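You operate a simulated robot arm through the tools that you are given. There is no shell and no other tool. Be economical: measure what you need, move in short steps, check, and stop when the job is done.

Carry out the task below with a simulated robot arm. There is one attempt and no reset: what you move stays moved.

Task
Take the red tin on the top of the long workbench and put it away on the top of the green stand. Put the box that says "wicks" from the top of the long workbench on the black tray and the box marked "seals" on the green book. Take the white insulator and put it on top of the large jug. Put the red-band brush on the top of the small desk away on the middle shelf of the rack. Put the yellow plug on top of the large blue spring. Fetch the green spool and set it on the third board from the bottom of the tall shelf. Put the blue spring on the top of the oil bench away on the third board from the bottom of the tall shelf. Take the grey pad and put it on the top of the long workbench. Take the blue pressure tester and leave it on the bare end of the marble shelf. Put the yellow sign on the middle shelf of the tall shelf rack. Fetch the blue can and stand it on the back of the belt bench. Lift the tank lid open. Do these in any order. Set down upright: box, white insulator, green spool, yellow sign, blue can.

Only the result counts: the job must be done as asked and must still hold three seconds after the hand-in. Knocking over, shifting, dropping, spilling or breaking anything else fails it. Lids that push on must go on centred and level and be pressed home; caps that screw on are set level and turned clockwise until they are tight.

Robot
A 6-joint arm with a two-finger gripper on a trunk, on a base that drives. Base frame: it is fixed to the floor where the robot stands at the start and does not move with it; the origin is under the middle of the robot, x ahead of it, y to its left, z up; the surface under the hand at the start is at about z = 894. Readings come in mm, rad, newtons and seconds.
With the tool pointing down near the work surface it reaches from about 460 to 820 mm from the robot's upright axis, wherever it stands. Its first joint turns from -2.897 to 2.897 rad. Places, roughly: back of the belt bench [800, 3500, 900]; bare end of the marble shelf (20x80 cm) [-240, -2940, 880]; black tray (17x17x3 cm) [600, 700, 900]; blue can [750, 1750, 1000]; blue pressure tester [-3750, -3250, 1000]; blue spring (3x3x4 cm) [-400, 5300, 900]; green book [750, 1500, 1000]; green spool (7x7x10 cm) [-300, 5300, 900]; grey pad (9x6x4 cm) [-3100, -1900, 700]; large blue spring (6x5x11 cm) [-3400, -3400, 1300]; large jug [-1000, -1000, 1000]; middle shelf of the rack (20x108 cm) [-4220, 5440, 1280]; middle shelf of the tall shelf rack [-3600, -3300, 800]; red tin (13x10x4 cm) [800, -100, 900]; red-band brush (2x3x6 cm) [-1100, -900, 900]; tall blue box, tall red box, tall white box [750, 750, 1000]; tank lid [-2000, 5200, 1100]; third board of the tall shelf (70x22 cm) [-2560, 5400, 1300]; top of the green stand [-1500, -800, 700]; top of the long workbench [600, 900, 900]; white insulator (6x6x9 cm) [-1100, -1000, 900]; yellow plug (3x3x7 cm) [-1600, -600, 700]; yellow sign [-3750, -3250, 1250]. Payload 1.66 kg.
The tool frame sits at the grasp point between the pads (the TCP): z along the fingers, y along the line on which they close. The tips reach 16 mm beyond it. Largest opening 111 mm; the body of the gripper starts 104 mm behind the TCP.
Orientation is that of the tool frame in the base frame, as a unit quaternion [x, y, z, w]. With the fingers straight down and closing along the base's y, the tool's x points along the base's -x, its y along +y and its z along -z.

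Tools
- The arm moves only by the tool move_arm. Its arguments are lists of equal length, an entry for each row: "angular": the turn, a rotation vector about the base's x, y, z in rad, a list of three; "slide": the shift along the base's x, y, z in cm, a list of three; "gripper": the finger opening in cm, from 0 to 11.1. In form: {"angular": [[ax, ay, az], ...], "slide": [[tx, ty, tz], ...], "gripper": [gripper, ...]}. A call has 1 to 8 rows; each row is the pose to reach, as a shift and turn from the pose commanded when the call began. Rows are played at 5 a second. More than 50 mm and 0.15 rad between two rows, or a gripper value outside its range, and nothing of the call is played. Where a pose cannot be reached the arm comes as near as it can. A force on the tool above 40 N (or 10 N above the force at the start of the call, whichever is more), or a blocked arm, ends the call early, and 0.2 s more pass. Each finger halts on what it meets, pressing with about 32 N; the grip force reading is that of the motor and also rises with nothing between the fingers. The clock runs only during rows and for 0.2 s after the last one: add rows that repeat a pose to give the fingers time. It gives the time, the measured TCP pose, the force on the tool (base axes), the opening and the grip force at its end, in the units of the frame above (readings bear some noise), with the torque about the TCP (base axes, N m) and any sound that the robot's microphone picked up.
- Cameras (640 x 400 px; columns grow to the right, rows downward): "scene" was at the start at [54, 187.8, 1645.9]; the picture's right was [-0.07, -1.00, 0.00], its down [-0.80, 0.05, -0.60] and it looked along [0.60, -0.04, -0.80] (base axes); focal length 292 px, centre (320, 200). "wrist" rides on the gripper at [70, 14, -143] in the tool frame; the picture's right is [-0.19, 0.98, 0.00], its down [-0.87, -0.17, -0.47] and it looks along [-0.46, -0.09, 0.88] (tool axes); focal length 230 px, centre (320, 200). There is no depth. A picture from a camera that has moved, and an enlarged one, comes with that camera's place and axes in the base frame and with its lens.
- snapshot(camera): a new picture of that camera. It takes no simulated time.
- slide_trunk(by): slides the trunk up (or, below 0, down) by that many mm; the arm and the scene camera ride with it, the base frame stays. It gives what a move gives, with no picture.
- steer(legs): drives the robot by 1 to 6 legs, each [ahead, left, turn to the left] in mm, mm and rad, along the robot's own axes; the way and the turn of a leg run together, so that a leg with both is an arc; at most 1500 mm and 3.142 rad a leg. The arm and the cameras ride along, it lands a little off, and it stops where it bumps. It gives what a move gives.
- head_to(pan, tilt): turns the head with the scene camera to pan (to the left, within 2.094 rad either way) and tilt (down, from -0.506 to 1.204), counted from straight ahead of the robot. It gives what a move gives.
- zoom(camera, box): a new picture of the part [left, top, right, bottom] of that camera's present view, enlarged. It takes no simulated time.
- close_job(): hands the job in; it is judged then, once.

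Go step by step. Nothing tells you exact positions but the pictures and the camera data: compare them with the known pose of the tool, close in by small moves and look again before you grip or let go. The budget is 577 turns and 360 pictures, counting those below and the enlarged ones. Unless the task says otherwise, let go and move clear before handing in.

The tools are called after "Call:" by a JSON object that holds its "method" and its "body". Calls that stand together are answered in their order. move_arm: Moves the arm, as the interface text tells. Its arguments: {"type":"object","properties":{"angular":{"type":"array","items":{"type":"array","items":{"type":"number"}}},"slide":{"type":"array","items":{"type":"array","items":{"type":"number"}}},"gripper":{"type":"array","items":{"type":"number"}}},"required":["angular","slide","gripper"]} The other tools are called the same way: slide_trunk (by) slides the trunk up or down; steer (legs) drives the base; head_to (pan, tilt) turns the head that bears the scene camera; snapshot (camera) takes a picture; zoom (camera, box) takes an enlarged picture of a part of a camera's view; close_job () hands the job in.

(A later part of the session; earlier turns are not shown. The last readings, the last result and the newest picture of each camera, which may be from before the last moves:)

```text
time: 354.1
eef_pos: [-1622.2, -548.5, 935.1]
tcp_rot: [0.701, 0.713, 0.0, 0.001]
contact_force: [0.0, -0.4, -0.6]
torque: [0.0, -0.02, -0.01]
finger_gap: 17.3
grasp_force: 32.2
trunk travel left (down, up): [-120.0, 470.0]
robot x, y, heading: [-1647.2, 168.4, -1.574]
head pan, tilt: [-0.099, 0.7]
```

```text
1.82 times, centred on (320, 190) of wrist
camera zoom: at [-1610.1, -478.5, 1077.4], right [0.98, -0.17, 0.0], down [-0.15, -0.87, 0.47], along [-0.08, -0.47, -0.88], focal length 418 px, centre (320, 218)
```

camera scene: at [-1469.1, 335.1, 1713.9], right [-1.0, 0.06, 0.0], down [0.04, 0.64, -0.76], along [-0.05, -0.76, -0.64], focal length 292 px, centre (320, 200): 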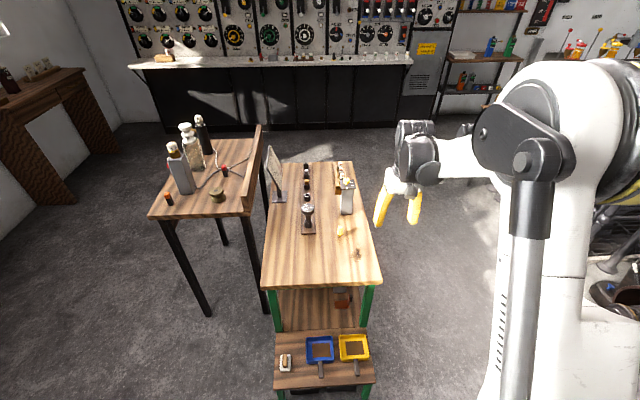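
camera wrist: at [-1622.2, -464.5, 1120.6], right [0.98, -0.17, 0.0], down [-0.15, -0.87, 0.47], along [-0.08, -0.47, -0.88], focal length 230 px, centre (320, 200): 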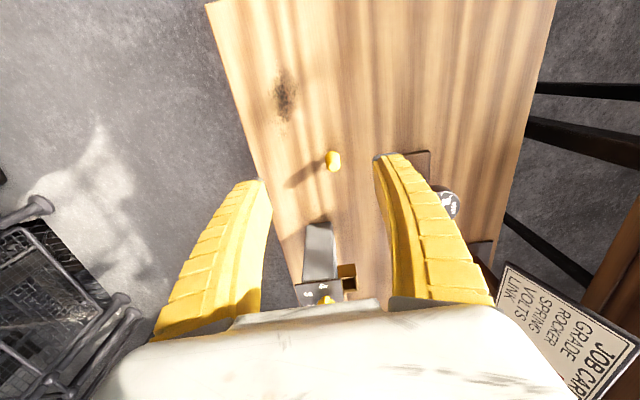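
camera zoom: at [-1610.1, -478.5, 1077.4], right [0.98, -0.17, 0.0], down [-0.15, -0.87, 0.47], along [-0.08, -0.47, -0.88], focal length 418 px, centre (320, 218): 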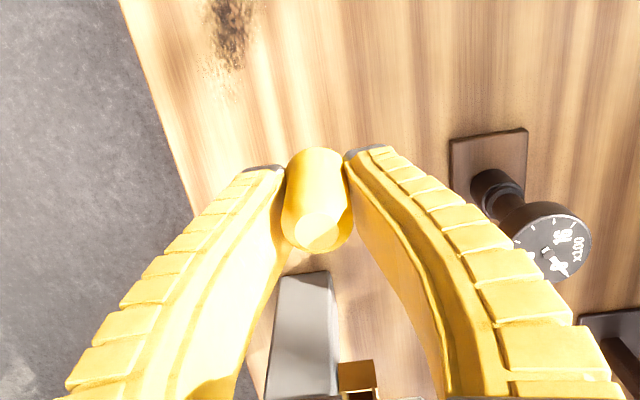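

Plug held. Raise the trunk and look for the way southwest.

Call:
{"method": "slide_trunk", "body": {"by": 200}}

Call:
{"method": "steer", "body": {"legs": [[-150, 0, 0]]}}

Call:
{"method": "head_to", "body": {"pan": 0.75, "tilt": 0.5}}

Call:
{"method": "snapshot", "body": {"camera": "scene"}}

Call:
{"method": "head_to", "body": {"pan": -0.9, "tilt": 0.5}}

Call:
{"method": "snapshot", "body": {"camera": "scene"}}

```text
time: 356.3
eef_pos: [-1621.4, -550.5, 1135.8]
tcp_rot: [0.701, 0.713, -0.001, 0.002]
contact_force: [-0.1, 0.7, -0.2]
torque: [0.01, -0.01, 0.0]
finger_gap: 17.1
grasp_force: 31.7
trunk travel left (down, up): [-320.0, 270.0]
robot x, y, heading: [-1643.1, 166.4, -1.571]
head pan, tilt: [-0.099, 0.7]
```

```text
time: 357.6
eef_pos: [-1620.8, -400.1, 1135.0]
tcp_rot: [0.699, 0.715, 0.0, 0.001]
contact_force: [0.0, 0.5, 0.4]
torque: [-0.03, -0.01, -0.01]
finger_gap: 17.6
grasp_force: 32.0
trunk travel left (down, up): [-320.0, 270.0]
robot x, y, heading: [-1643.2, 318.8, -1.568]
head pan, tilt: [-0.099, 0.7]
```

```text
time: 358.8
eef_pos: [-1621.2, -399.8, 1135.1]
tcp_rot: [0.7, 0.714, 0.0, 0.002]
contact_force: [-1.0, 0.5, -0.5]
torque: [-0.01, -0.02, 0.02]
finger_gap: 17.1
grasp_force: 31.8
trunk travel left (down, up): [-320.0, 270.0]
robot x, y, heading: [-1648.5, 316.7, -1.573]
head pan, tilt: [0.75, 0.499]
```

```text
163 pictures are left
camera scene: at [-1396.4, 274.7, 1751.5], right [-0.73, -0.68, 0.0], down [-0.33, 0.35, -0.88], along [0.6, -0.64, -0.48], focal length 292 px, centre (320, 200)
```

scene: 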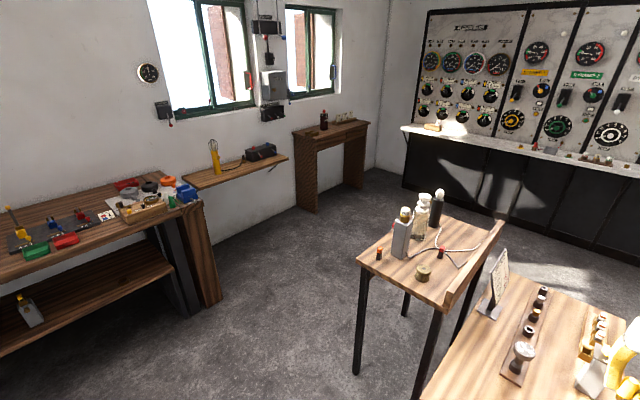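

```text
time: 360.5
eef_pos: [-1620.6, -400.9, 1135.2]
tcp_rot: [0.7, 0.715, 0.0, 0.001]
contact_force: [0.2, 0.1, 0.1]
torque: [-0.01, -0.02, -0.01]
finger_gap: 17.3
grasp_force: 32.2
trunk travel left (down, up): [-320.0, 270.0]
robot x, y, heading: [-1646.7, 316.8, -1.572]
head pan, tilt: [-0.901, 0.499]
```

```text
162 pictures are left
camera scene: at [-1529.6, 284.5, 1751.6], right [-0.62, 0.78, 0.0], down [0.37, 0.3, -0.88], along [-0.69, -0.55, -0.48], focal length 292 px, centre (320, 200)
```

scene: 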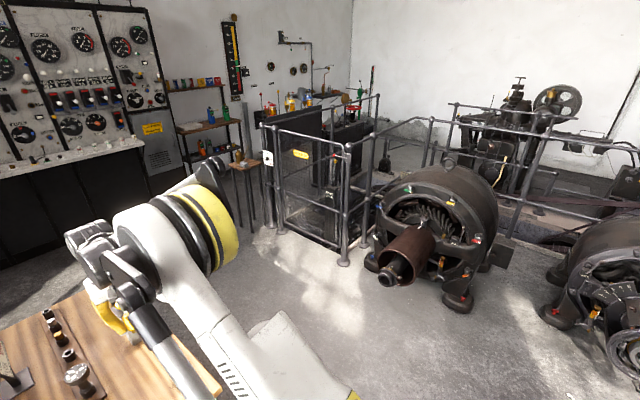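

The way: west of the stand to x≈-2350, then south and west past the small stool (≈[-3143, -1925]) to the rack. Retract the arm first.

Call:
{"method": "move_arm", "body": {"angular": [[0, 0, 0], [0, 0, 0], [0, 0, 0], [0, 0, 0], [0, 0, 0], [0, 0, 0]], "slide": [[0, 4.7, 1], [0, 9.4, 2], [0, 14, 3], [0, 18.7, 4], [0, 23.4, 5], [0, 28, 6]], "gripper": [1.2, 1.2, 1.2, 1.2, 1.2, 1.2]}}

Call:
{"method": "steer", "body": {"legs": [[0, -700, 0], [1400, 0, 0], [1300, 0, 0]]}}

Call:
{"method": "head_to", "body": {"pan": -0.7, "tilt": 0.4}}

Call:
{"method": "snapshot", "body": {"camera": "scene"}}

```text
time: 361.9
eef_pos: [-1623.2, -118.8, 1194.6]
tcp_rot: [0.7, 0.714, 0.0, 0.002]
contact_force: [0.7, 0.8, -0.7]
torque: [-0.05, -0.01, -0.03]
finger_gap: 16.8
grasp_force: 32.3
trunk travel left (down, up): [-320.0, 270.0]
robot x, y, heading: [-1649.8, 318.6, -1.568]
head pan, tilt: [-0.901, 0.499]
```

```text
time: 378.7
eef_pos: [-2204.7, -2852.4, 1193.3]
tcp_rot: [0.687, 0.726, -0.001, 0.001]
contact_force: [-0.3, -0.4, -0.4]
torque: [-0.02, 0.01, -0.01]
finger_gap: 17.3
grasp_force: 31.4
trunk travel left (down, up): [-320.0, 270.0]
robot x, y, heading: [-2246.1, -2413.4, -1.54]
head pan, tilt: [-0.901, 0.499]
```

```text
time: 379.4
eef_pos: [-2204.6, -2852.1, 1193.5]
tcp_rot: [0.688, 0.726, 0.001, 0.001]
contact_force: [0.3, 0.0, -0.6]
torque: [-0.01, 0.01, 0.0]
finger_gap: 17.0
grasp_force: 31.7
trunk travel left (down, up): [-320.0, 270.0]
robot x, y, heading: [-2242.3, -2411.1, -1.542]
head pan, tilt: [-0.7, 0.4]
```

```text
161 pictures are left
camera scene: at [-2111.9, -2456.9, 1760.7], right [-0.79, 0.62, 0.0], down [0.24, 0.31, -0.92], along [-0.57, -0.72, -0.39], focal length 292 px, centre (320, 200)
```

scene: 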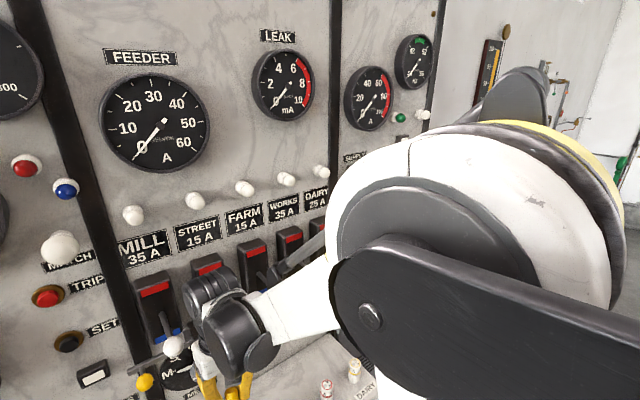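

Too close to the panel switches; back off, then turn west.

Call:
{"method": "steer", "body": {"legs": [[-280, 0, 0], [0, 0, -1.6]]}}

Call:
{"method": "head_to", "body": {"pan": 0.5, "tilt": 0.35}}

Call:
{"method": "snapshot", "body": {"camera": "scene"}}

```text
time: 385.3
eef_pos: [-2692.4, -2152.2, 1193.5]
tcp_rot: [1.0, 0.009, 0.0, 0.001]
contact_force: [0.0, -0.6, -0.6]
torque: [0.01, -0.03, 0.02]
finger_gap: 17.0
grasp_force: 32.0
trunk travel left (down, up): [-320.0, 270.0]
robot x, y, heading: [-2250.0, -2130.5, -3.142]
head pan, tilt: [-0.7, 0.4]
```

```text
time: 386.7
eef_pos: [-2693.3, -2152.4, 1194.8]
tcp_rot: [1.0, 0.009, -0.002, 0.001]
contact_force: [-0.4, -0.1, -1.0]
torque: [0.0, -0.03, -0.02]
finger_gap: 16.6
grasp_force: 31.9
trunk travel left (down, up): [-320.0, 270.0]
robot x, y, heading: [-2252.7, -2128.8, -3.14]
head pan, tilt: [0.499, 0.351]
```

```text
160 pictures are left
camera scene: at [-2315.0, -2359.7, 1765.2], right [-0.48, 0.88, 0.0], down [0.3, 0.16, -0.94], along [-0.82, -0.45, -0.34], focal length 292 px, centre (320, 200)
```

scene: 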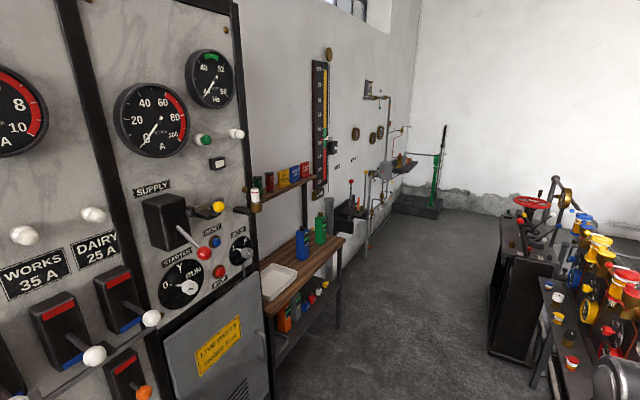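

The rack is just beyond the panel. Shift south a little, drive west to x≈-3500 and face it.

Call:
{"method": "steer", "body": {"legs": [[0, 320, 0], [1230, 0, 0], [0, 0, 1.57]]}}

Call:
{"method": "head_to", "body": {"pan": 0.0, "tilt": 0.5}}

Call:
{"method": "snapshot", "body": {"camera": "scene"}}

```text
time: 398.4
eef_pos: [-3478.6, -2885.3, 1192.8]
tcp_rot: [0.716, 0.698, 0.0, 0.001]
contact_force: [-1.1, 0.4, 0.0]
torque: [-0.03, 0.02, 0.0]
finger_gap: 15.2
grasp_force: 32.5
trunk travel left (down, up): [-320.0, 270.0]
robot x, y, heading: [-3483.9, -2443.8, -1.613]
head pan, tilt: [0.499, 0.351]
```

```text
time: 399.3
eef_pos: [-3477.8, -2885.5, 1193.7]
tcp_rot: [0.717, 0.697, 0.0, 0.001]
contact_force: [-0.6, -0.1, -0.8]
torque: [-0.01, 0.04, 0.01]
finger_gap: 15.1
grasp_force: 32.2
trunk travel left (down, up): [-320.0, 270.0]
robot x, y, heading: [-3484.9, -2448.0, -1.618]
head pan, tilt: [0.0, 0.499]
```

```text
159 pictures are left
camera scene: at [-3296.7, -2521.7, 1751.6], right [-1.0, 0.04, 0.0], down [0.02, 0.48, -0.88], along [-0.04, -0.88, -0.48], focal length 292 px, centre (320, 200)
```

scene: 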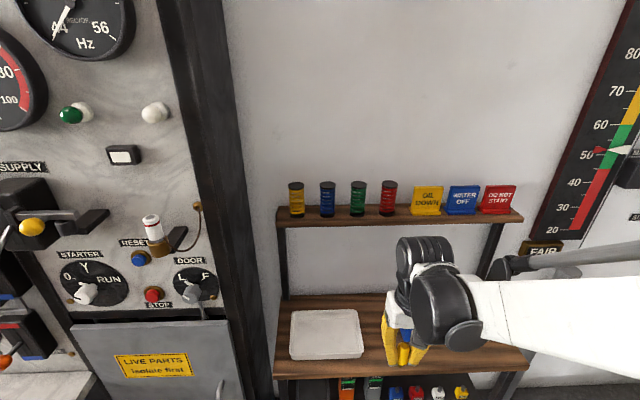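

Call:
{"method": "zoom", "body": {"camera": "scene", "box": [270, 160, 530, 310]}}

Call:
{"method": "snapshot", "body": {"camera": "wrist"}}

```text
2.46 times, centred on (400, 235) of scene
camera zoom: at [-3296.7, -2521.7, 1751.6], right [-1.0, 0.04, 0.0], down [0.02, 0.48, -0.88], along [-0.04, -0.88, -0.48], focal length 718 px, centre (123, 114)
```

zoom: 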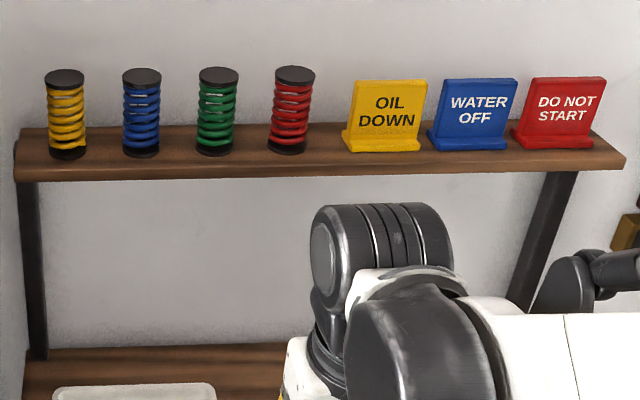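

```text
157 pictures are left
camera wrist: at [-3463.6, -2815.8, 1335.4], right [0.98, -0.21, 0.0], down [-0.19, -0.86, 0.47], along [-0.1, -0.46, -0.88], focal length 230 px, centre (320, 200)
```

wrist: 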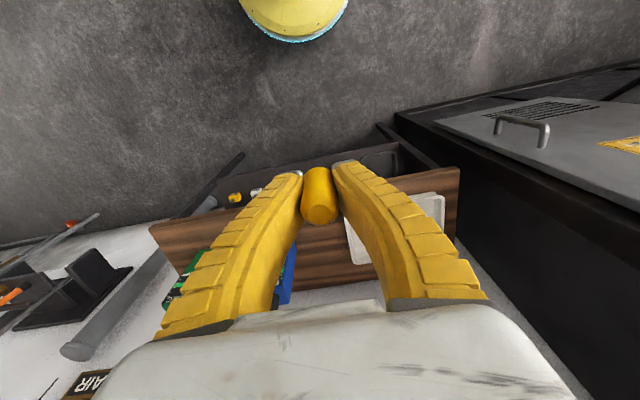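

The large blue spring's flat top is at about [-3356, -3330, 1363]. Raise the trunk, move in, and look from the wrist camera.

Call:
{"method": "slide_trunk", "body": {"by": 260}}

Call:
{"method": "steer", "body": {"legs": [[130, 110, 0.045]]}}

Call:
{"method": "move_arm", "body": {"angular": [[0, 0, 0], [0, 0, 0], [0, 0, 0], [0, 0, 0]], "slide": [[0, -4, 0], [0, -8, 0], [0, -12, 0], [0, -16, 0]], "gripper": [1.2, 1.2, 1.2, 1.2]}}

Call:
{"method": "snapshot", "body": {"camera": "wrist"}}

Call:
{"method": "snapshot", "body": {"camera": "scene"}}

```text
time: 402.0
eef_pos: [-3479.5, -2885.3, 1452.4]
tcp_rot: [0.716, 0.698, 0.0, 0.001]
contact_force: [0.3, -0.5, 0.0]
torque: [-0.01, -0.01, 0.01]
finger_gap: 15.0
grasp_force: 32.1
trunk travel left (down, up): [-580.0, 10.0]
robot x, y, heading: [-3481.2, -2446.8, -1.612]
head pan, tilt: [0.0, 0.499]
```

```text
time: 403.4
eef_pos: [-3355.2, -3016.0, 1454.5]
tcp_rot: [0.702, 0.713, 0.001, 0.001]
contact_force: [0.3, 0.7, -0.4]
torque: [-0.02, 0.0, -0.01]
finger_gap: 15.2
grasp_force: 32.1
trunk travel left (down, up): [-580.0, 10.0]
robot x, y, heading: [-3377.7, -2574.7, -1.577]
head pan, tilt: [0.0, 0.499]
```

```text
time: 404.4
eef_pos: [-3354.3, -3178.0, 1448.6]
tcp_rot: [0.701, 0.713, 0.0, 0.001]
contact_force: [0.6, -1.5, -0.7]
torque: [0.04, 0.03, 0.03]
finger_gap: 15.3
grasp_force: 31.6
trunk travel left (down, up): [-580.0, 10.0]
robot x, y, heading: [-3376.2, -2578.0, -1.572]
head pan, tilt: [0.0, 0.499]
```

```text
156 pictures are left
camera wrist: at [-3343.4, -3107.7, 1591.2], right [0.98, -0.17, 0.0], down [-0.15, -0.87, 0.47], along [-0.08, -0.46, -0.88], focal length 230 px, centre (320, 200)
```

wrist: 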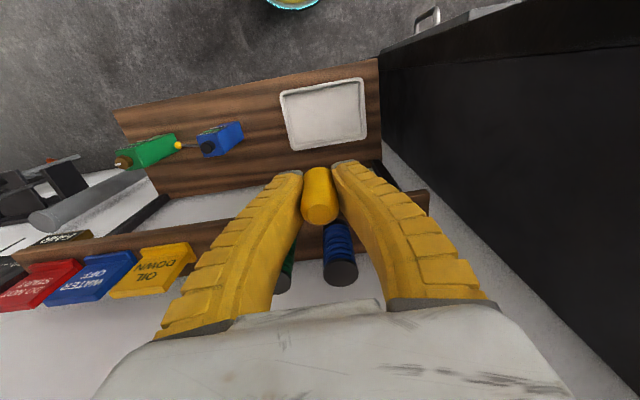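

```text
155 pictures are left
camera scene: at [-3188.3, -2647.8, 2011.3], right [-1.0, 0.0, 0.0], down [0.0, 0.48, -0.88], along [0.0, -0.88, -0.48], focal length 292 px, centre (320, 200)
```

scene: 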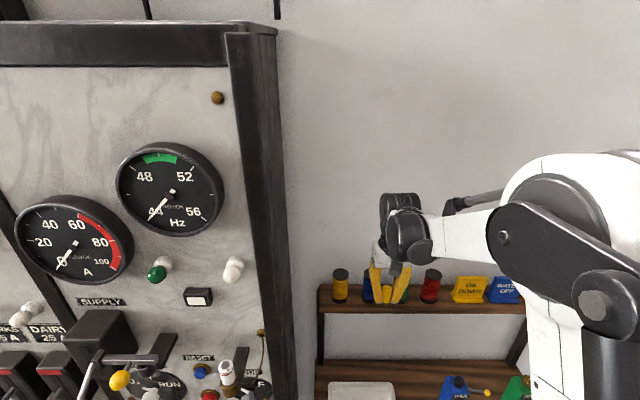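

Spring top triangulates to [-3356, -3351, 1352]. Move over it.

Call:
{"method": "move_arm", "body": {"angular": [[0, 0, 0], [0, 0, 0], [0, 0, 0], [0, 0, 0]], "slide": [[0, -4.3, 0], [-0.1, -8.6, 0], [-0.2, -12.9, 0], [-0.2, -17.3, 0]], "gripper": [1.2, 1.2, 1.2, 1.2]}}

Call:
{"method": "zoom", "body": {"camera": "wrist", "box": [200, 60, 440, 260]}}

Call:
{"method": "zoom", "body": {"camera": "scene", "box": [300, 180, 480, 320]}}

```text
time: 405.4
eef_pos: [-3359.7, -3348.2, 1453.3]
tcp_rot: [0.702, 0.713, 0.0, 0.0]
contact_force: [0.3, -0.4, -1.3]
torque: [0.06, 0.02, 0.03]
finger_gap: 15.2
grasp_force: 32.1
trunk travel left (down, up): [-580.0, 10.0]
robot x, y, heading: [-3382.0, -2575.5, -1.574]
head pan, tilt: [0.0, 0.499]
```

```text
2.00 times, centred on (320, 160) of wrist
camera zoom: at [-3347.6, -3278.9, 1595.0], right [0.98, -0.17, 0.0], down [-0.15, -0.87, 0.47], along [-0.08, -0.46, -0.88], focal length 460 px, centre (320, 280)
```

zoom: 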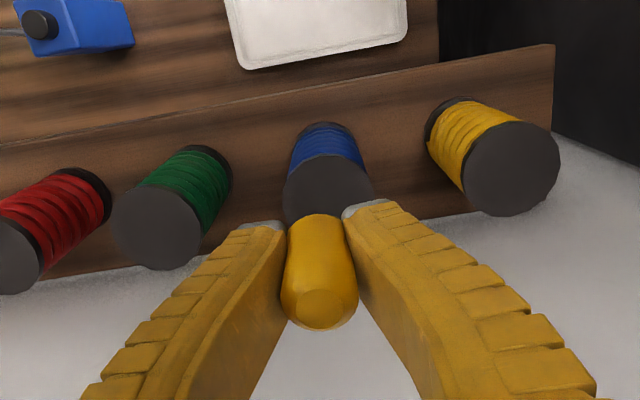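

```text
2.86 times, centred on (390, 250) of scene
camera zoom: at [-3188.5, -2648.6, 2011.3], right [-1.0, 0.0, 0.0], down [0.0, 0.48, -0.88], along [0.0, -0.88, -0.48], focal length 834 px, centre (120, 57)
```

zoom: 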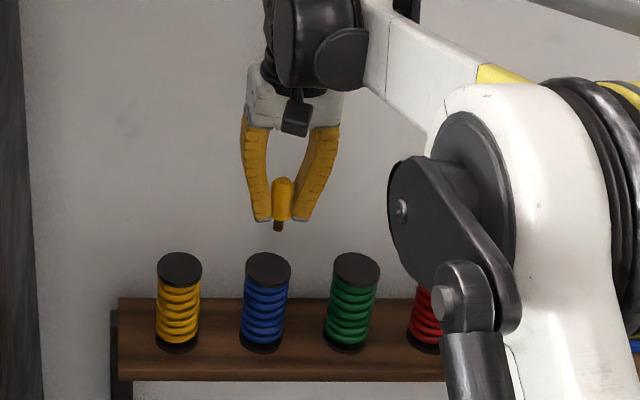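

Shift (+4, −3) mm and lower until it touches the spring's top plate.

Call:
{"method": "move_arm", "body": {"angular": [[0, 0, 0], [0, 0, 0], [0, 0, 0], [0, 0, 0], [0, 0, 0], [0, 0, 0], [0, 0, 0], [0, 0, 0]], "slide": [[0.4, -0.3, -1.5], [0.4, -0.3, -3], [0.4, -0.3, -3.5], [0.4, -0.3, -4], [0.4, -0.3, -4.4], [0.4, -0.3, -4.8], [0.4, -0.3, -5.2], [0.4, -0.3, -5.5]], "gripper": [1.2, 1.2, 1.2, 1.2, 1.2, 1.2, 1.2, 1.2]}}

Call:
{"method": "zoom", "body": {"camera": "scene", "box": [320, 190, 440, 310]}}

```text
time: 407.2
eef_pos: [-3354.6, -3351.6, 1400.0]
tcp_rot: [0.701, 0.713, 0.0, 0.002]
contact_force: [-0.8, -0.2, -0.8]
torque: [-0.01, -0.01, 0.02]
finger_gap: 15.2
grasp_force: 32.1
trunk travel left (down, up): [-580.0, 10.0]
robot x, y, heading: [-3377.2, -2576.3, -1.57]
head pan, tilt: [0.0, 0.499]
```

```text
3.33 times, centred on (380, 250) of scene
camera zoom: at [-3188.9, -2644.3, 2011.6], right [-1.0, 0.0, 0.0], down [0.0, 0.48, -0.88], along [0.0, -0.88, -0.48], focal length 973 px, centre (120, 33)
```

zoom: 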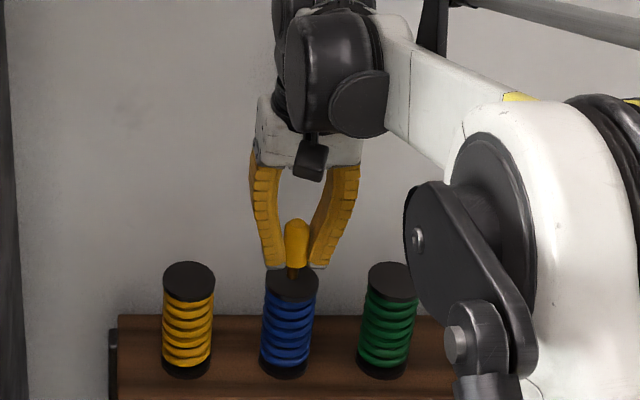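

Call:
{"method": "move_arm", "body": {"angular": [[0, 0, 0], [0, 0, 0], [0, 0, 0], [0, 0, 0], [0, 0, 0], [0, 0, 0]], "slide": [[0, 0, -0.2], [0, 0, -0.4], [0, 0, -0.6], [0, 0, -0.8], [0, 0, -1.0], [0, 0, -1.2]], "gripper": [1.2, 1.2, 1.2, 1.2, 1.2, 1.2]}}

Call:
{"method": "zoom", "body": {"camera": "scene", "box": [340, 220, 420, 300]}}

```text
time: 408.6
eef_pos: [-3355.4, -3350.7, 1387.3]
tcp_rot: [0.702, 0.712, 0.0, 0.001]
contact_force: [-0.2, -1.4, 3.1]
torque: [-0.07, -0.03, 0.02]
finger_gap: 15.1
grasp_force: 31.8
trunk travel left (down, up): [-580.0, 10.0]
robot x, y, heading: [-3379.1, -2572.8, -1.573]
head pan, tilt: [0.0, 0.499]
```

```text
5.00 times, centred on (380, 260) of scene
camera zoom: at [-3188.7, -2643.9, 2011.6], right [-1.0, 0.0, 0.0], down [0.0, 0.48, -0.88], along [0.0, -0.88, -0.48], focal length 1459 px, centre (20, -100)
```

zoom: 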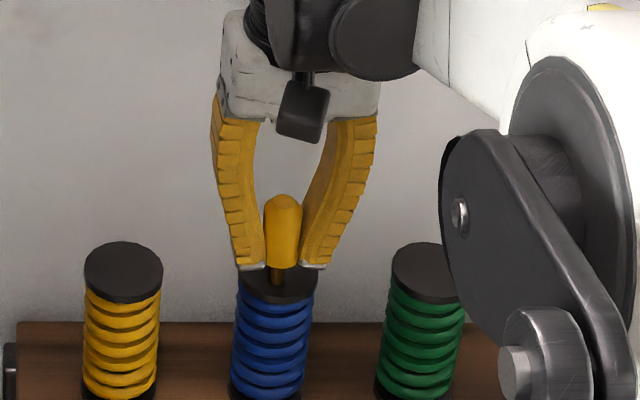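

Call:
{"method": "move_arm", "body": {"angular": [[0, 0, 0], [0, 0, 0]], "slide": [[0, 0, -0.1], [0, 0, -0.2]], "gripper": [1.2, 1.2]}}

Call:
{"method": "move_arm", "body": {"angular": [[0, 0, 0], [0, 0, 0], [0, 0, 0], [0, 0, 0]], "slide": [[0, 0, 0], [0, 0, 0], [0, 0, 0], [0, 0, 0]], "gripper": [1.6, 2.2, 3.5, 4.5]}}

Call:
{"method": "zoom", "body": {"camera": "scene", "box": [340, 220, 420, 300]}}

```text
time: 409.2
eef_pos: [-3353.8, -3350.1, 1385.7]
tcp_rot: [0.701, 0.713, -0.001, 0.002]
contact_force: [-0.1, -3.0, 18.4]
torque: [-0.11, -0.01, -0.06]
finger_gap: 15.6
grasp_force: 32.1
trunk travel left (down, up): [-580.0, 10.0]
robot x, y, heading: [-3381.2, -2575.7, -1.57]
head pan, tilt: [0.0, 0.499]
```

```text
time: 410.2
eef_pos: [-3353.4, -3351.8, 1383.3]
tcp_rot: [0.701, 0.713, 0.0, 0.001]
contact_force: [0.1, 0.8, -0.4]
torque: [-0.01, -0.04, 0.0]
finger_gap: 47.4
grasp_force: 1.6
trunk travel left (down, up): [-580.0, 10.0]
robot x, y, heading: [-3380.2, -2576.0, -1.574]
head pan, tilt: [0.0, 0.499]
```

```text
5.00 times, centred on (380, 260) of scene
camera zoom: at [-3188.8, -2644.2, 2011.6], right [-1.0, 0.0, 0.0], down [0.0, 0.48, -0.88], along [0.0, -0.88, -0.48], focal length 1459 px, centre (20, -100)
```

zoom: 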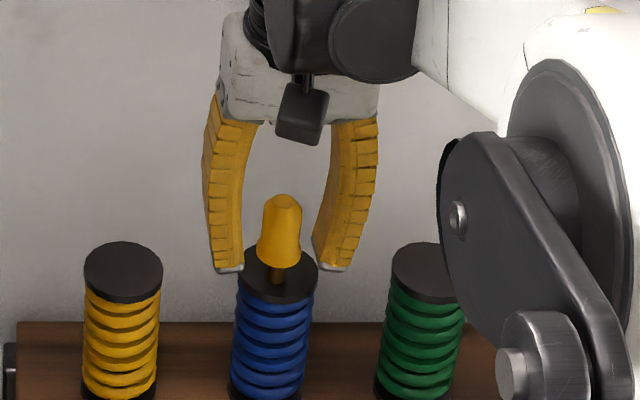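

The plug stands on the spring. Rise straight up.

Call:
{"method": "move_arm", "body": {"angular": [[0, 0, 0], [0, 0, 0], [0, 0, 0], [0, 0, 0], [0, 0, 0]], "slide": [[0, 0, 2], [0, 0, 5], [0, 0, 8], [0, 3, 11], [0, 8, 12]], "gripper": [5, 5, 5, 5, 5]}}

Call:
{"method": "snapshot", "body": {"camera": "wrist"}}

Call:
{"method": "zoom", "body": {"camera": "scene", "box": [320, 220, 560, 340]}}

```text
refused: row 5 steps farther than a row can; nothing moved
```

```text
149 pictures are left
camera wrist: at [-3341.4, -3280.8, 1526.1], right [0.98, -0.17, 0.0], down [-0.15, -0.87, 0.47], along [-0.08, -0.47, -0.88], focal length 230 px, centre (320, 200)
```

wrist: 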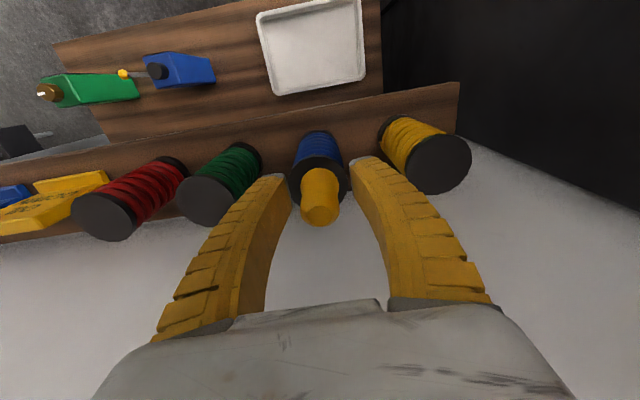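

```text
2.67 times, centred on (440, 280) of scene
camera zoom: at [-3188.8, -2644.2, 2011.6], right [-1.0, 0.0, 0.0], down [0.0, 0.48, -0.88], along [0.0, -0.88, -0.48], focal length 778 px, centre (0, -13)
```

zoom: 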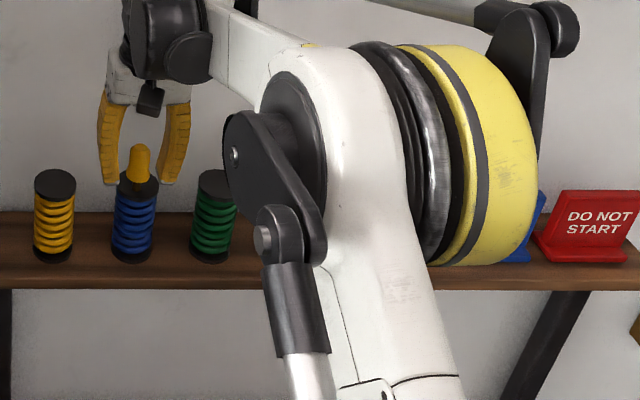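

Call:
{"method": "move_arm", "body": {"angular": [[0, 0, 0], [0, 0, 0], [0, 0, 0], [0, 0, 0], [0, 0, 0], [0, 0, 0], [0, 0, 0]], "slide": [[0, 0, 2], [0, 0, 5], [0, 0, 8.5], [0, 3, 11], [0, 7, 12], [0, 11, 12], [0, 15, 12]], "gripper": [5, 5, 5, 5, 5, 5, 5]}}

Call:
{"method": "steer", "body": {"legs": [[-100, -230, 0]]}}

Call:
{"method": "snapshot", "body": {"camera": "scene"}}

Call:
{"method": "snapshot", "body": {"camera": "wrist"}}

```text
time: 411.9
eef_pos: [-3354.9, -3198.4, 1503.8]
tcp_rot: [0.701, 0.713, -0.001, 0.002]
contact_force: [0.6, 0.7, 0.3]
torque: [-0.08, 0.02, -0.06]
finger_gap: 52.3
grasp_force: 1.0
trunk travel left (down, up): [-580.0, 10.0]
robot x, y, heading: [-3376.8, -2578.9, -1.572]
head pan, tilt: [0.0, 0.499]
```

```text
time: 413.7
eef_pos: [-3581.9, -3097.7, 1504.2]
tcp_rot: [0.704, 0.711, 0.0, 0.0]
contact_force: [0.0, -0.5, 1.0]
torque: [0.01, -0.03, 0.0]
finger_gap: 52.1
grasp_force: 1.4
trunk travel left (down, up): [-580.0, 10.0]
robot x, y, heading: [-3605.5, -2469.4, -1.583]
head pan, tilt: [0.0, 0.499]
```

```text
147 pictures are left
camera scene: at [-3412.2, -2540.2, 2011.5], right [-1.0, 0.01, 0.0], down [0.0, 0.48, -0.88], along [-0.01, -0.88, -0.48], focal length 292 px, centre (320, 200)
```

scene: 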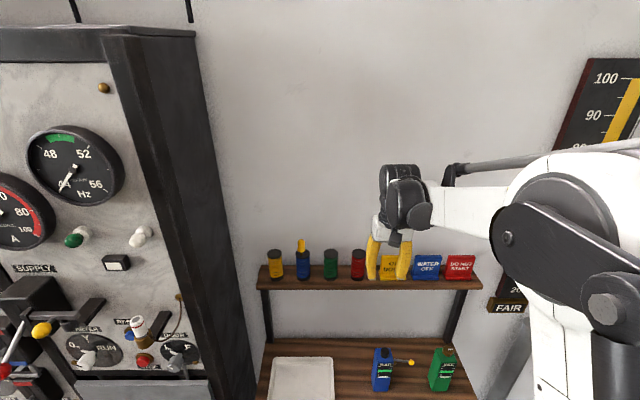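

```text
146 pictures are left
camera wrist: at [-3569.4, -3027.5, 1645.3], right [0.98, -0.18, 0.0], down [-0.16, -0.87, 0.47], along [-0.08, -0.47, -0.88], focal length 230 px, centre (320, 200)
```

wrist: 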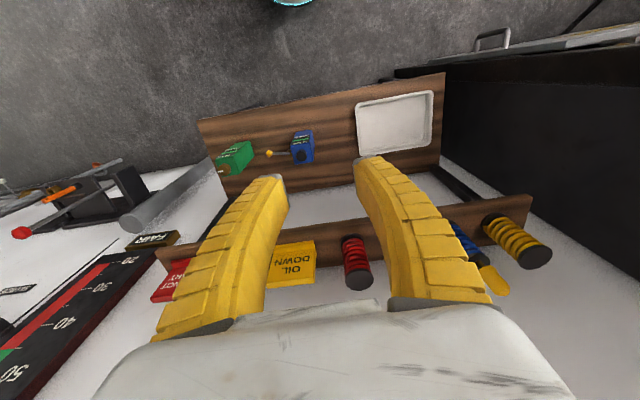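

The plug stays. The yellow sign (~90 mm wide) sits close to the blue sign; I'll grip its upper side edges. Line up with it and measure the gaps.

Call:
{"method": "steer", "body": {"legs": [[0, -90, 0.012]]}}

Call:
{"method": "move_arm", "body": {"angular": [[0, 0, 0], [0, 0, 0], [0, 0, 0]], "slide": [[0, -2, -1.5], [0, -4, -3], [0, -6, -4]], "gripper": [8, 11.1, 11.1]}}

Call:
{"method": "zoom", "body": {"camera": "wrist", "box": [200, 130, 440, 310]}}

Call:
{"method": "zoom", "body": {"camera": "scene", "box": [280, 220, 420, 310]}}

```text
time: 414.8
eef_pos: [-3664.1, -3097.6, 1504.2]
tcp_rot: [0.699, 0.715, -0.001, 0.001]
contact_force: [-0.8, 0.0, 0.4]
torque: [0.0, 0.0, -0.05]
finger_gap: 52.3
grasp_force: 1.3
trunk travel left (down, up): [-580.0, 10.0]
robot x, y, heading: [-3691.3, -2470.6, -1.565]
head pan, tilt: [0.0, 0.499]
```

```text
time: 415.6
eef_pos: [-3662.5, -3159.5, 1460.0]
tcp_rot: [0.698, 0.716, 0.001, 0.001]
contact_force: [-0.2, 0.0, 0.3]
torque: [0.04, 0.01, 0.0]
finger_gap: 111.1
grasp_force: 0.1
trunk travel left (down, up): [-580.0, 10.0]
robot x, y, heading: [-3694.3, -2470.1, -1.571]
head pan, tilt: [0.0, 0.499]
```

```text
2.22 times, centred on (320, 220) of wrist
camera zoom: at [-3650.7, -3089.3, 1602.1], right [0.99, -0.17, 0.0], down [-0.15, -0.87, 0.47], along [-0.08, -0.47, -0.88], focal length 511 px, centre (320, 156)
```

zoom: 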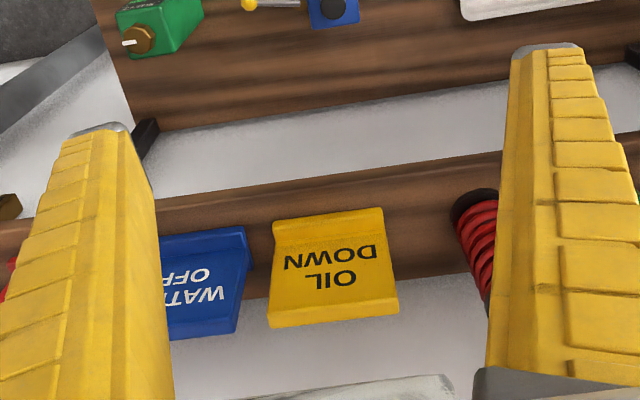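

```text
4.44 times, centred on (350, 265) of scene
camera zoom: at [-3498.2, -2539.5, 2011.4], right [-1.0, 0.0, 0.0], down [0.0, 0.48, -0.88], along [0.0, -0.88, -0.48], focal length 1297 px, centre (187, -89)
```

zoom: 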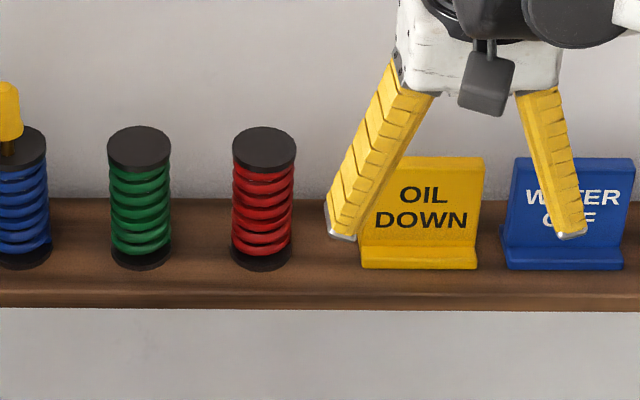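

Gaps: ~20 mm to the blue sign, ~50 mm to the red spring; sign centre x≈-3687, top ≈[y -3348, z 1345]. Tilt the tool forward, line up and move in.

Call:
{"method": "move_arm", "body": {"angular": [[-0.14, 0, 0], [-0.28, 0, 0], [-0.4, 0, 0]], "slide": [[-0.6, 0, 0], [-1.2, 0, 0], [-1.9, 0, 0]], "gripper": [11.1, 11.1, 11.1]}}

Call:
{"method": "steer", "body": {"legs": [[120, 0, 0]]}}

Call:
{"method": "move_arm", "body": {"angular": [[0, 0, 0], [0, 0, 0]], "slide": [[0, -3, -1.5], [0, -5.5, -4]], "gripper": [11.1, 11.1]}}

Call:
{"method": "zoom", "body": {"camera": "scene", "box": [290, 210, 430, 310]}}

Call:
{"method": "snapshot", "body": {"camera": "wrist"}}

```text
time: 416.4
eef_pos: [-3681.9, -3155.8, 1464.8]
tcp_rot: [0.685, 0.7, -0.143, 0.14]
contact_force: [0.3, 0.0, 0.0]
torque: [0.02, -0.02, -0.02]
finger_gap: 110.9
grasp_force: 0.0
trunk travel left (down, up): [-580.0, 10.0]
robot x, y, heading: [-3688.7, -2471.1, -1.564]
head pan, tilt: [0.0, 0.499]
```

```text
time: 417.6
eef_pos: [-3680.3, -3270.4, 1463.7]
tcp_rot: [0.684, 0.701, -0.142, 0.14]
contact_force: [-0.9, 0.3, 1.1]
torque: [0.02, 0.0, 0.04]
finger_gap: 111.1
grasp_force: 0.0
trunk travel left (down, up): [-580.0, 10.0]
robot x, y, heading: [-3687.8, -2585.3, -1.567]
head pan, tilt: [0.0, 0.499]
```

```text
time: 418.2
eef_pos: [-3681.7, -3331.0, 1423.5]
tcp_rot: [0.685, 0.701, -0.141, 0.139]
contact_force: [0.0, -0.4, -0.9]
torque: [0.0, 0.03, -0.01]
finger_gap: 110.9
grasp_force: 0.1
trunk travel left (down, up): [-580.0, 10.0]
robot x, y, heading: [-3688.3, -2582.8, -1.566]
head pan, tilt: [0.0, 0.499]
```

```text
4.00 times, centred on (360, 260) of scene
camera zoom: at [-3498.6, -2655.3, 2011.4], right [-1.0, 0.0, 0.0], down [0.0, 0.48, -0.88], along [0.0, -0.88, -0.48], focal length 1167 px, centre (160, -40)
```

zoom: 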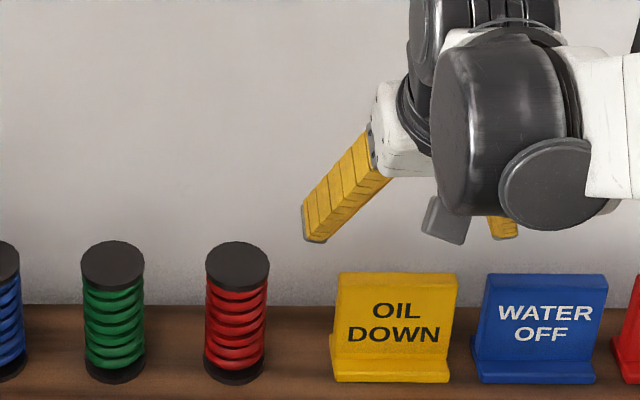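

```text
142 pictures are left
camera wrist: at [-3669.9, -3210.6, 1526.2], right [0.99, -0.15, 0.07], down [-0.15, -0.62, 0.77], along [-0.08, -0.77, -0.63], focal length 230 px, centre (320, 200)
```

wrist: 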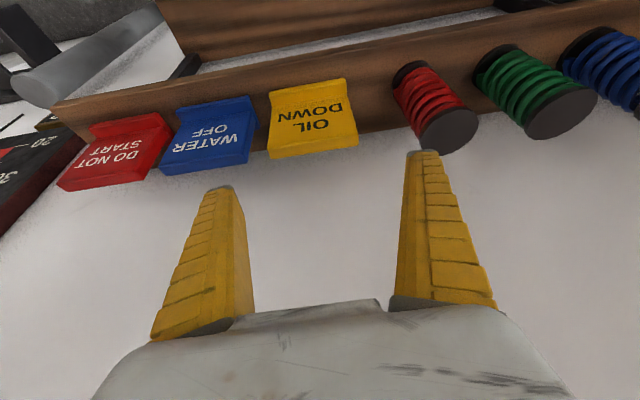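

Sign top is at ≈[-3688, -3355, 1345], width ~93. Descend around its upper edges.

Call:
{"method": "move_arm", "body": {"angular": [[0, 0, 0], [0, 0, 0], [0, 0, 0]], "slide": [[-0.3, -2.2, -2], [-0.3, -2.2, -4.5], [-0.3, -2.2, -6.3]], "gripper": [11.1, 11.1, 11.1]}}

Call:
{"method": "zoom", "body": {"camera": "wrist", "box": [160, 80, 480, 300]}}

Call:
{"method": "zoom", "body": {"camera": "scene", "box": [320, 220, 440, 310]}}

```text
time: 419.0
eef_pos: [-3683.3, -3350.4, 1359.8]
tcp_rot: [0.685, 0.701, -0.142, 0.14]
contact_force: [-0.2, -0.7, -0.1]
torque: [0.04, 0.02, -0.01]
finger_gap: 110.7
grasp_force: 0.1
trunk travel left (down, up): [-580.0, 10.0]
robot x, y, heading: [-3688.9, -2582.8, -1.565]
head pan, tilt: [0.0, 0.499]
```

```text
1.82 times, centred on (320, 190) of wrist
camera zoom: at [-3672.4, -3230.5, 1462.9], right [0.99, -0.15, 0.07], down [-0.15, -0.62, 0.77], along [-0.08, -0.77, -0.63], focal length 418 px, centre (320, 218)
```

zoom: 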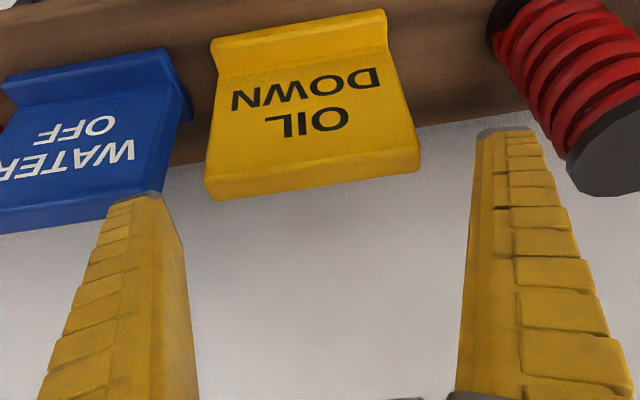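

```text
4.44 times, centred on (380, 265) of scene
camera zoom: at [-3498.6, -2653.3, 2011.5], right [-1.0, -0.01, 0.0], down [0.0, 0.48, -0.88], along [0.0, -0.88, -0.48], focal length 1297 px, centre (53, -89)
```

zoom: 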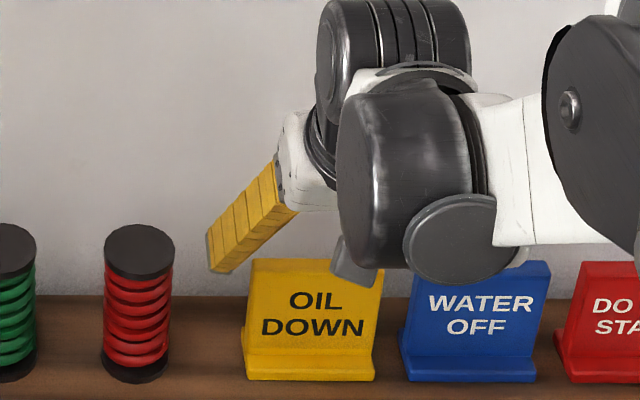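

The numbers fit (≈6 mm and 13 mm side gaps). Go down the last 30 mm and close.

Call:
{"method": "move_arm", "body": {"angular": [[0, 0, 0], [0, 0, 0], [0, 0, 0]], "slide": [[0.1, -0.4, -1], [0.1, -0.7, -2], [0.1, -0.7, -3]], "gripper": [11.1, 11.1, 11.1]}}

Call:
{"method": "zoom", "body": {"camera": "wrist", "box": [160, 80, 480, 300]}}

```text
time: 419.8
eef_pos: [-3682.5, -3356.2, 1329.7]
tcp_rot: [0.685, 0.7, -0.143, 0.14]
contact_force: [0.6, 0.3, -0.4]
torque: [-0.02, -0.01, 0.0]
finger_gap: 110.1
grasp_force: 0.0
trunk travel left (down, up): [-580.0, 10.0]
robot x, y, heading: [-3688.3, -2585.1, -1.568]
head pan, tilt: [0.0, 0.499]
```

```text
1.82 times, centred on (320, 190) of wrist
camera zoom: at [-3671.4, -3235.8, 1433.2], right [0.99, -0.15, 0.07], down [-0.15, -0.62, 0.77], along [-0.08, -0.77, -0.63], focal length 418 px, centre (320, 218)
```

zoom: 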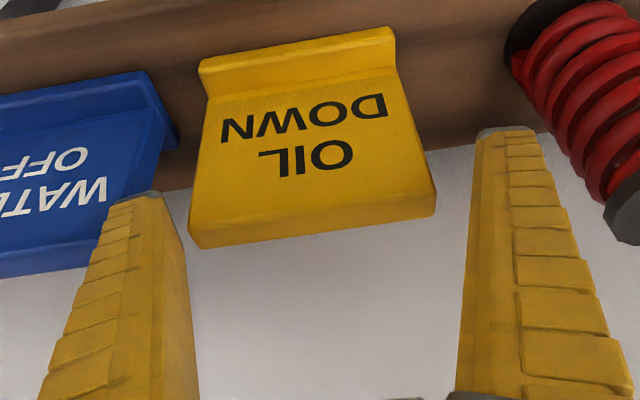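

Call:
{"method": "move_arm", "body": {"angular": [[0, 0, 0], [0, 0, 0], [0, 0, 0], [0, 0, 0], [0, 0, 0], [0, 0, 0]], "slide": [[-0.1, 0, -0.5], [-0.1, 0, -1.0], [-0.1, 0, -1.0], [-0.1, 0, -1.0], [-0.1, 0, -1.0], [-0.1, 0, -1.0]], "gripper": [11.1, 11.1, 10, 9, 8, 8]}}

Call:
{"method": "zoom", "body": {"camera": "wrist", "box": [160, 80, 480, 300]}}

```text
time: 421.2
eef_pos: [-3684.9, -3355.6, 1321.3]
tcp_rot: [0.684, 0.702, -0.142, 0.141]
contact_force: [-0.5, -0.6, 0.4]
torque: [0.02, 0.0, 0.0]
finger_gap: 96.0
grasp_force: 32.0
trunk travel left (down, up): [-580.0, 10.0]
robot x, y, heading: [-3690.3, -2587.8, -1.567]
head pan, tilt: [0.0, 0.499]
```

```text
1.82 times, centred on (320, 190) of wrist
camera zoom: at [-3672.7, -3235.0, 1423.9], right [0.99, -0.15, 0.07], down [-0.15, -0.62, 0.77], along [-0.08, -0.77, -0.63], focal length 418 px, centre (320, 218)
```

zoom: 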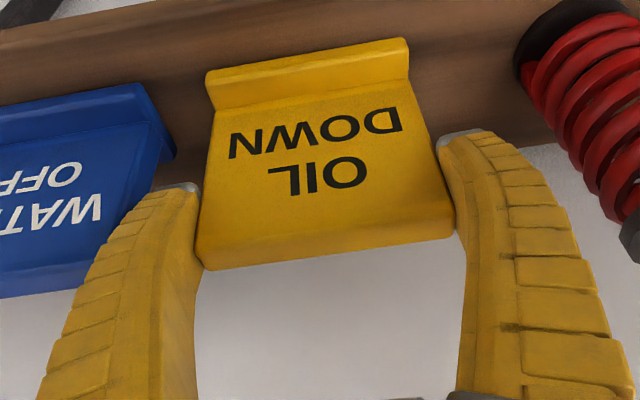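

Gripped (96 mm). Lift up and bring it back off the shelf.

Call:
{"method": "move_arm", "body": {"angular": [[0, 0, 0], [0, 0, 0], [0, 0, 0], [0, 0, 0], [0, 0, 0], [0, 0, 0], [0, 0, 0], [0, 0, 0]], "slide": [[0, 0, 2], [0, 0, 5], [0, 0, 8], [0, 1, 11], [0, 4, 13], [0, 8, 14], [0, 12, 14], [0, 16, 14]], "gripper": [8, 8, 8, 8, 8, 8, 8, 8]}}

Call:
{"method": "steer", "body": {"legs": [[-170, 0, 0]]}}

Call:
{"method": "snapshot", "body": {"camera": "scene"}}

Call:
{"method": "snapshot", "body": {"camera": "wrist"}}

```text
time: 423.0
eef_pos: [-3684.0, -3192.6, 1461.3]
tcp_rot: [0.684, 0.701, -0.143, 0.141]
contact_force: [-0.1, 0.5, -1.0]
torque: [-0.01, 0.02, -0.04]
finger_gap: 96.3
grasp_force: 32.1
trunk travel left (down, up): [-580.0, 10.0]
robot x, y, heading: [-3691.7, -2583.4, -1.567]
head pan, tilt: [0.0, 0.499]
```

```text
time: 424.4
eef_pos: [-3683.5, -3024.6, 1460.1]
tcp_rot: [0.684, 0.702, -0.141, 0.139]
contact_force: [0.4, 0.5, -1.5]
torque: [0.05, 0.0, 0.01]
finger_gap: 96.4
grasp_force: 32.0
trunk travel left (down, up): [-580.0, 10.0]
robot x, y, heading: [-3692.5, -2413.9, -1.562]
head pan, tilt: [0.0, 0.499]
```

```text
137 pictures are left
camera scene: at [-3499.5, -2480.0, 2011.5], right [-1.0, -0.01, 0.0], down [0.0, 0.48, -0.88], along [0.01, -0.88, -0.48], focal length 292 px, centre (320, 200)
```

scene: 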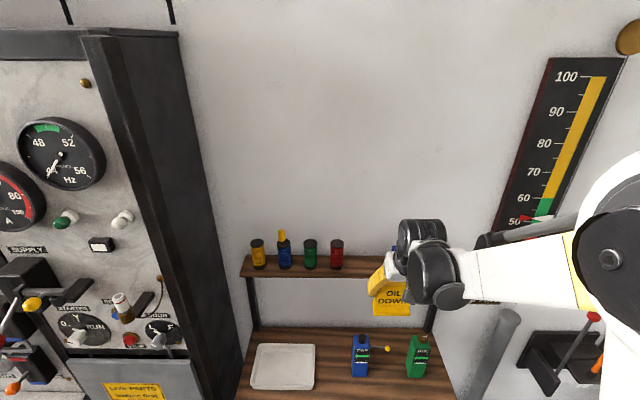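

```text
136 pictures are left
camera wrist: at [-3672.1, -2903.2, 1563.4], right [0.99, -0.15, 0.07], down [-0.15, -0.62, 0.77], along [-0.08, -0.77, -0.63], focal length 230 px, centre (320, 200)
```

wrist: 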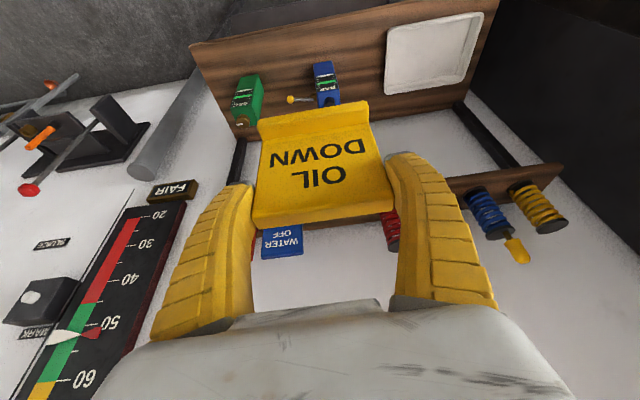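

Middle shelf is at z≈840; there is a free gap between the white tray (x>-3460) and the blue tester (x<-3615). I'll set the sign at x≈-3532, y≈-3190. Shift and lower the trunk.

Call:
{"method": "steer", "body": {"legs": [[0, 152, -0.008]]}}

Call:
{"method": "slide_trunk", "body": {"by": -390}}

Call:
{"method": "snapshot", "body": {"camera": "scene"}}

Call:
{"method": "snapshot", "body": {"camera": "wrist"}}

```text
time: 425.8
eef_pos: [-3543.2, -3025.1, 1459.1]
tcp_rot: [0.688, 0.698, -0.142, 0.139]
contact_force: [-0.6, -0.2, -0.9]
torque: [-0.02, 0.05, -0.03]
finger_gap: 96.0
grasp_force: 32.0
trunk travel left (down, up): [-580.0, 10.0]
robot x, y, heading: [-3540.7, -2412.8, -1.575]
head pan, tilt: [0.0, 0.499]
```

```text
time: 429.6
eef_pos: [-3542.2, -3023.7, 1071.5]
tcp_rot: [0.688, 0.698, -0.142, 0.138]
contact_force: [0.1, 0.1, -1.4]
torque: [-0.01, 0.01, -0.01]
finger_gap: 96.1
grasp_force: 32.0
trunk travel left (down, up): [-190.0, 400.0]
robot x, y, heading: [-3543.4, -2417.4, -1.576]
head pan, tilt: [0.0, 0.499]
```

```text
135 pictures are left
camera scene: at [-3352.1, -2482.9, 1621.6], right [-1.0, 0.0, 0.0], down [0.0, 0.48, -0.88], along [0.0, -0.88, -0.48], focal length 292 px, centre (320, 200)
```

scene: 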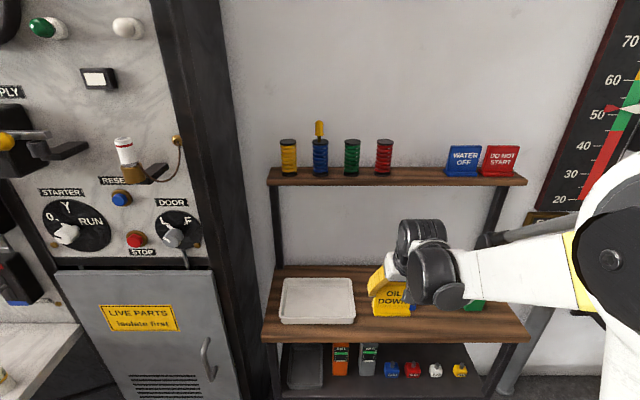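

```text
134 pictures are left
camera wrist: at [-3529.7, -2903.8, 1173.3], right [0.98, -0.16, 0.07], down [-0.15, -0.61, 0.77], along [-0.08, -0.77, -0.63], focal length 230 px, centre (320, 200)
```

wrist: 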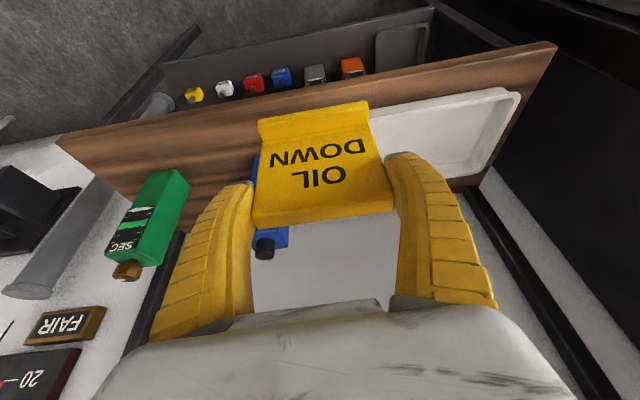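

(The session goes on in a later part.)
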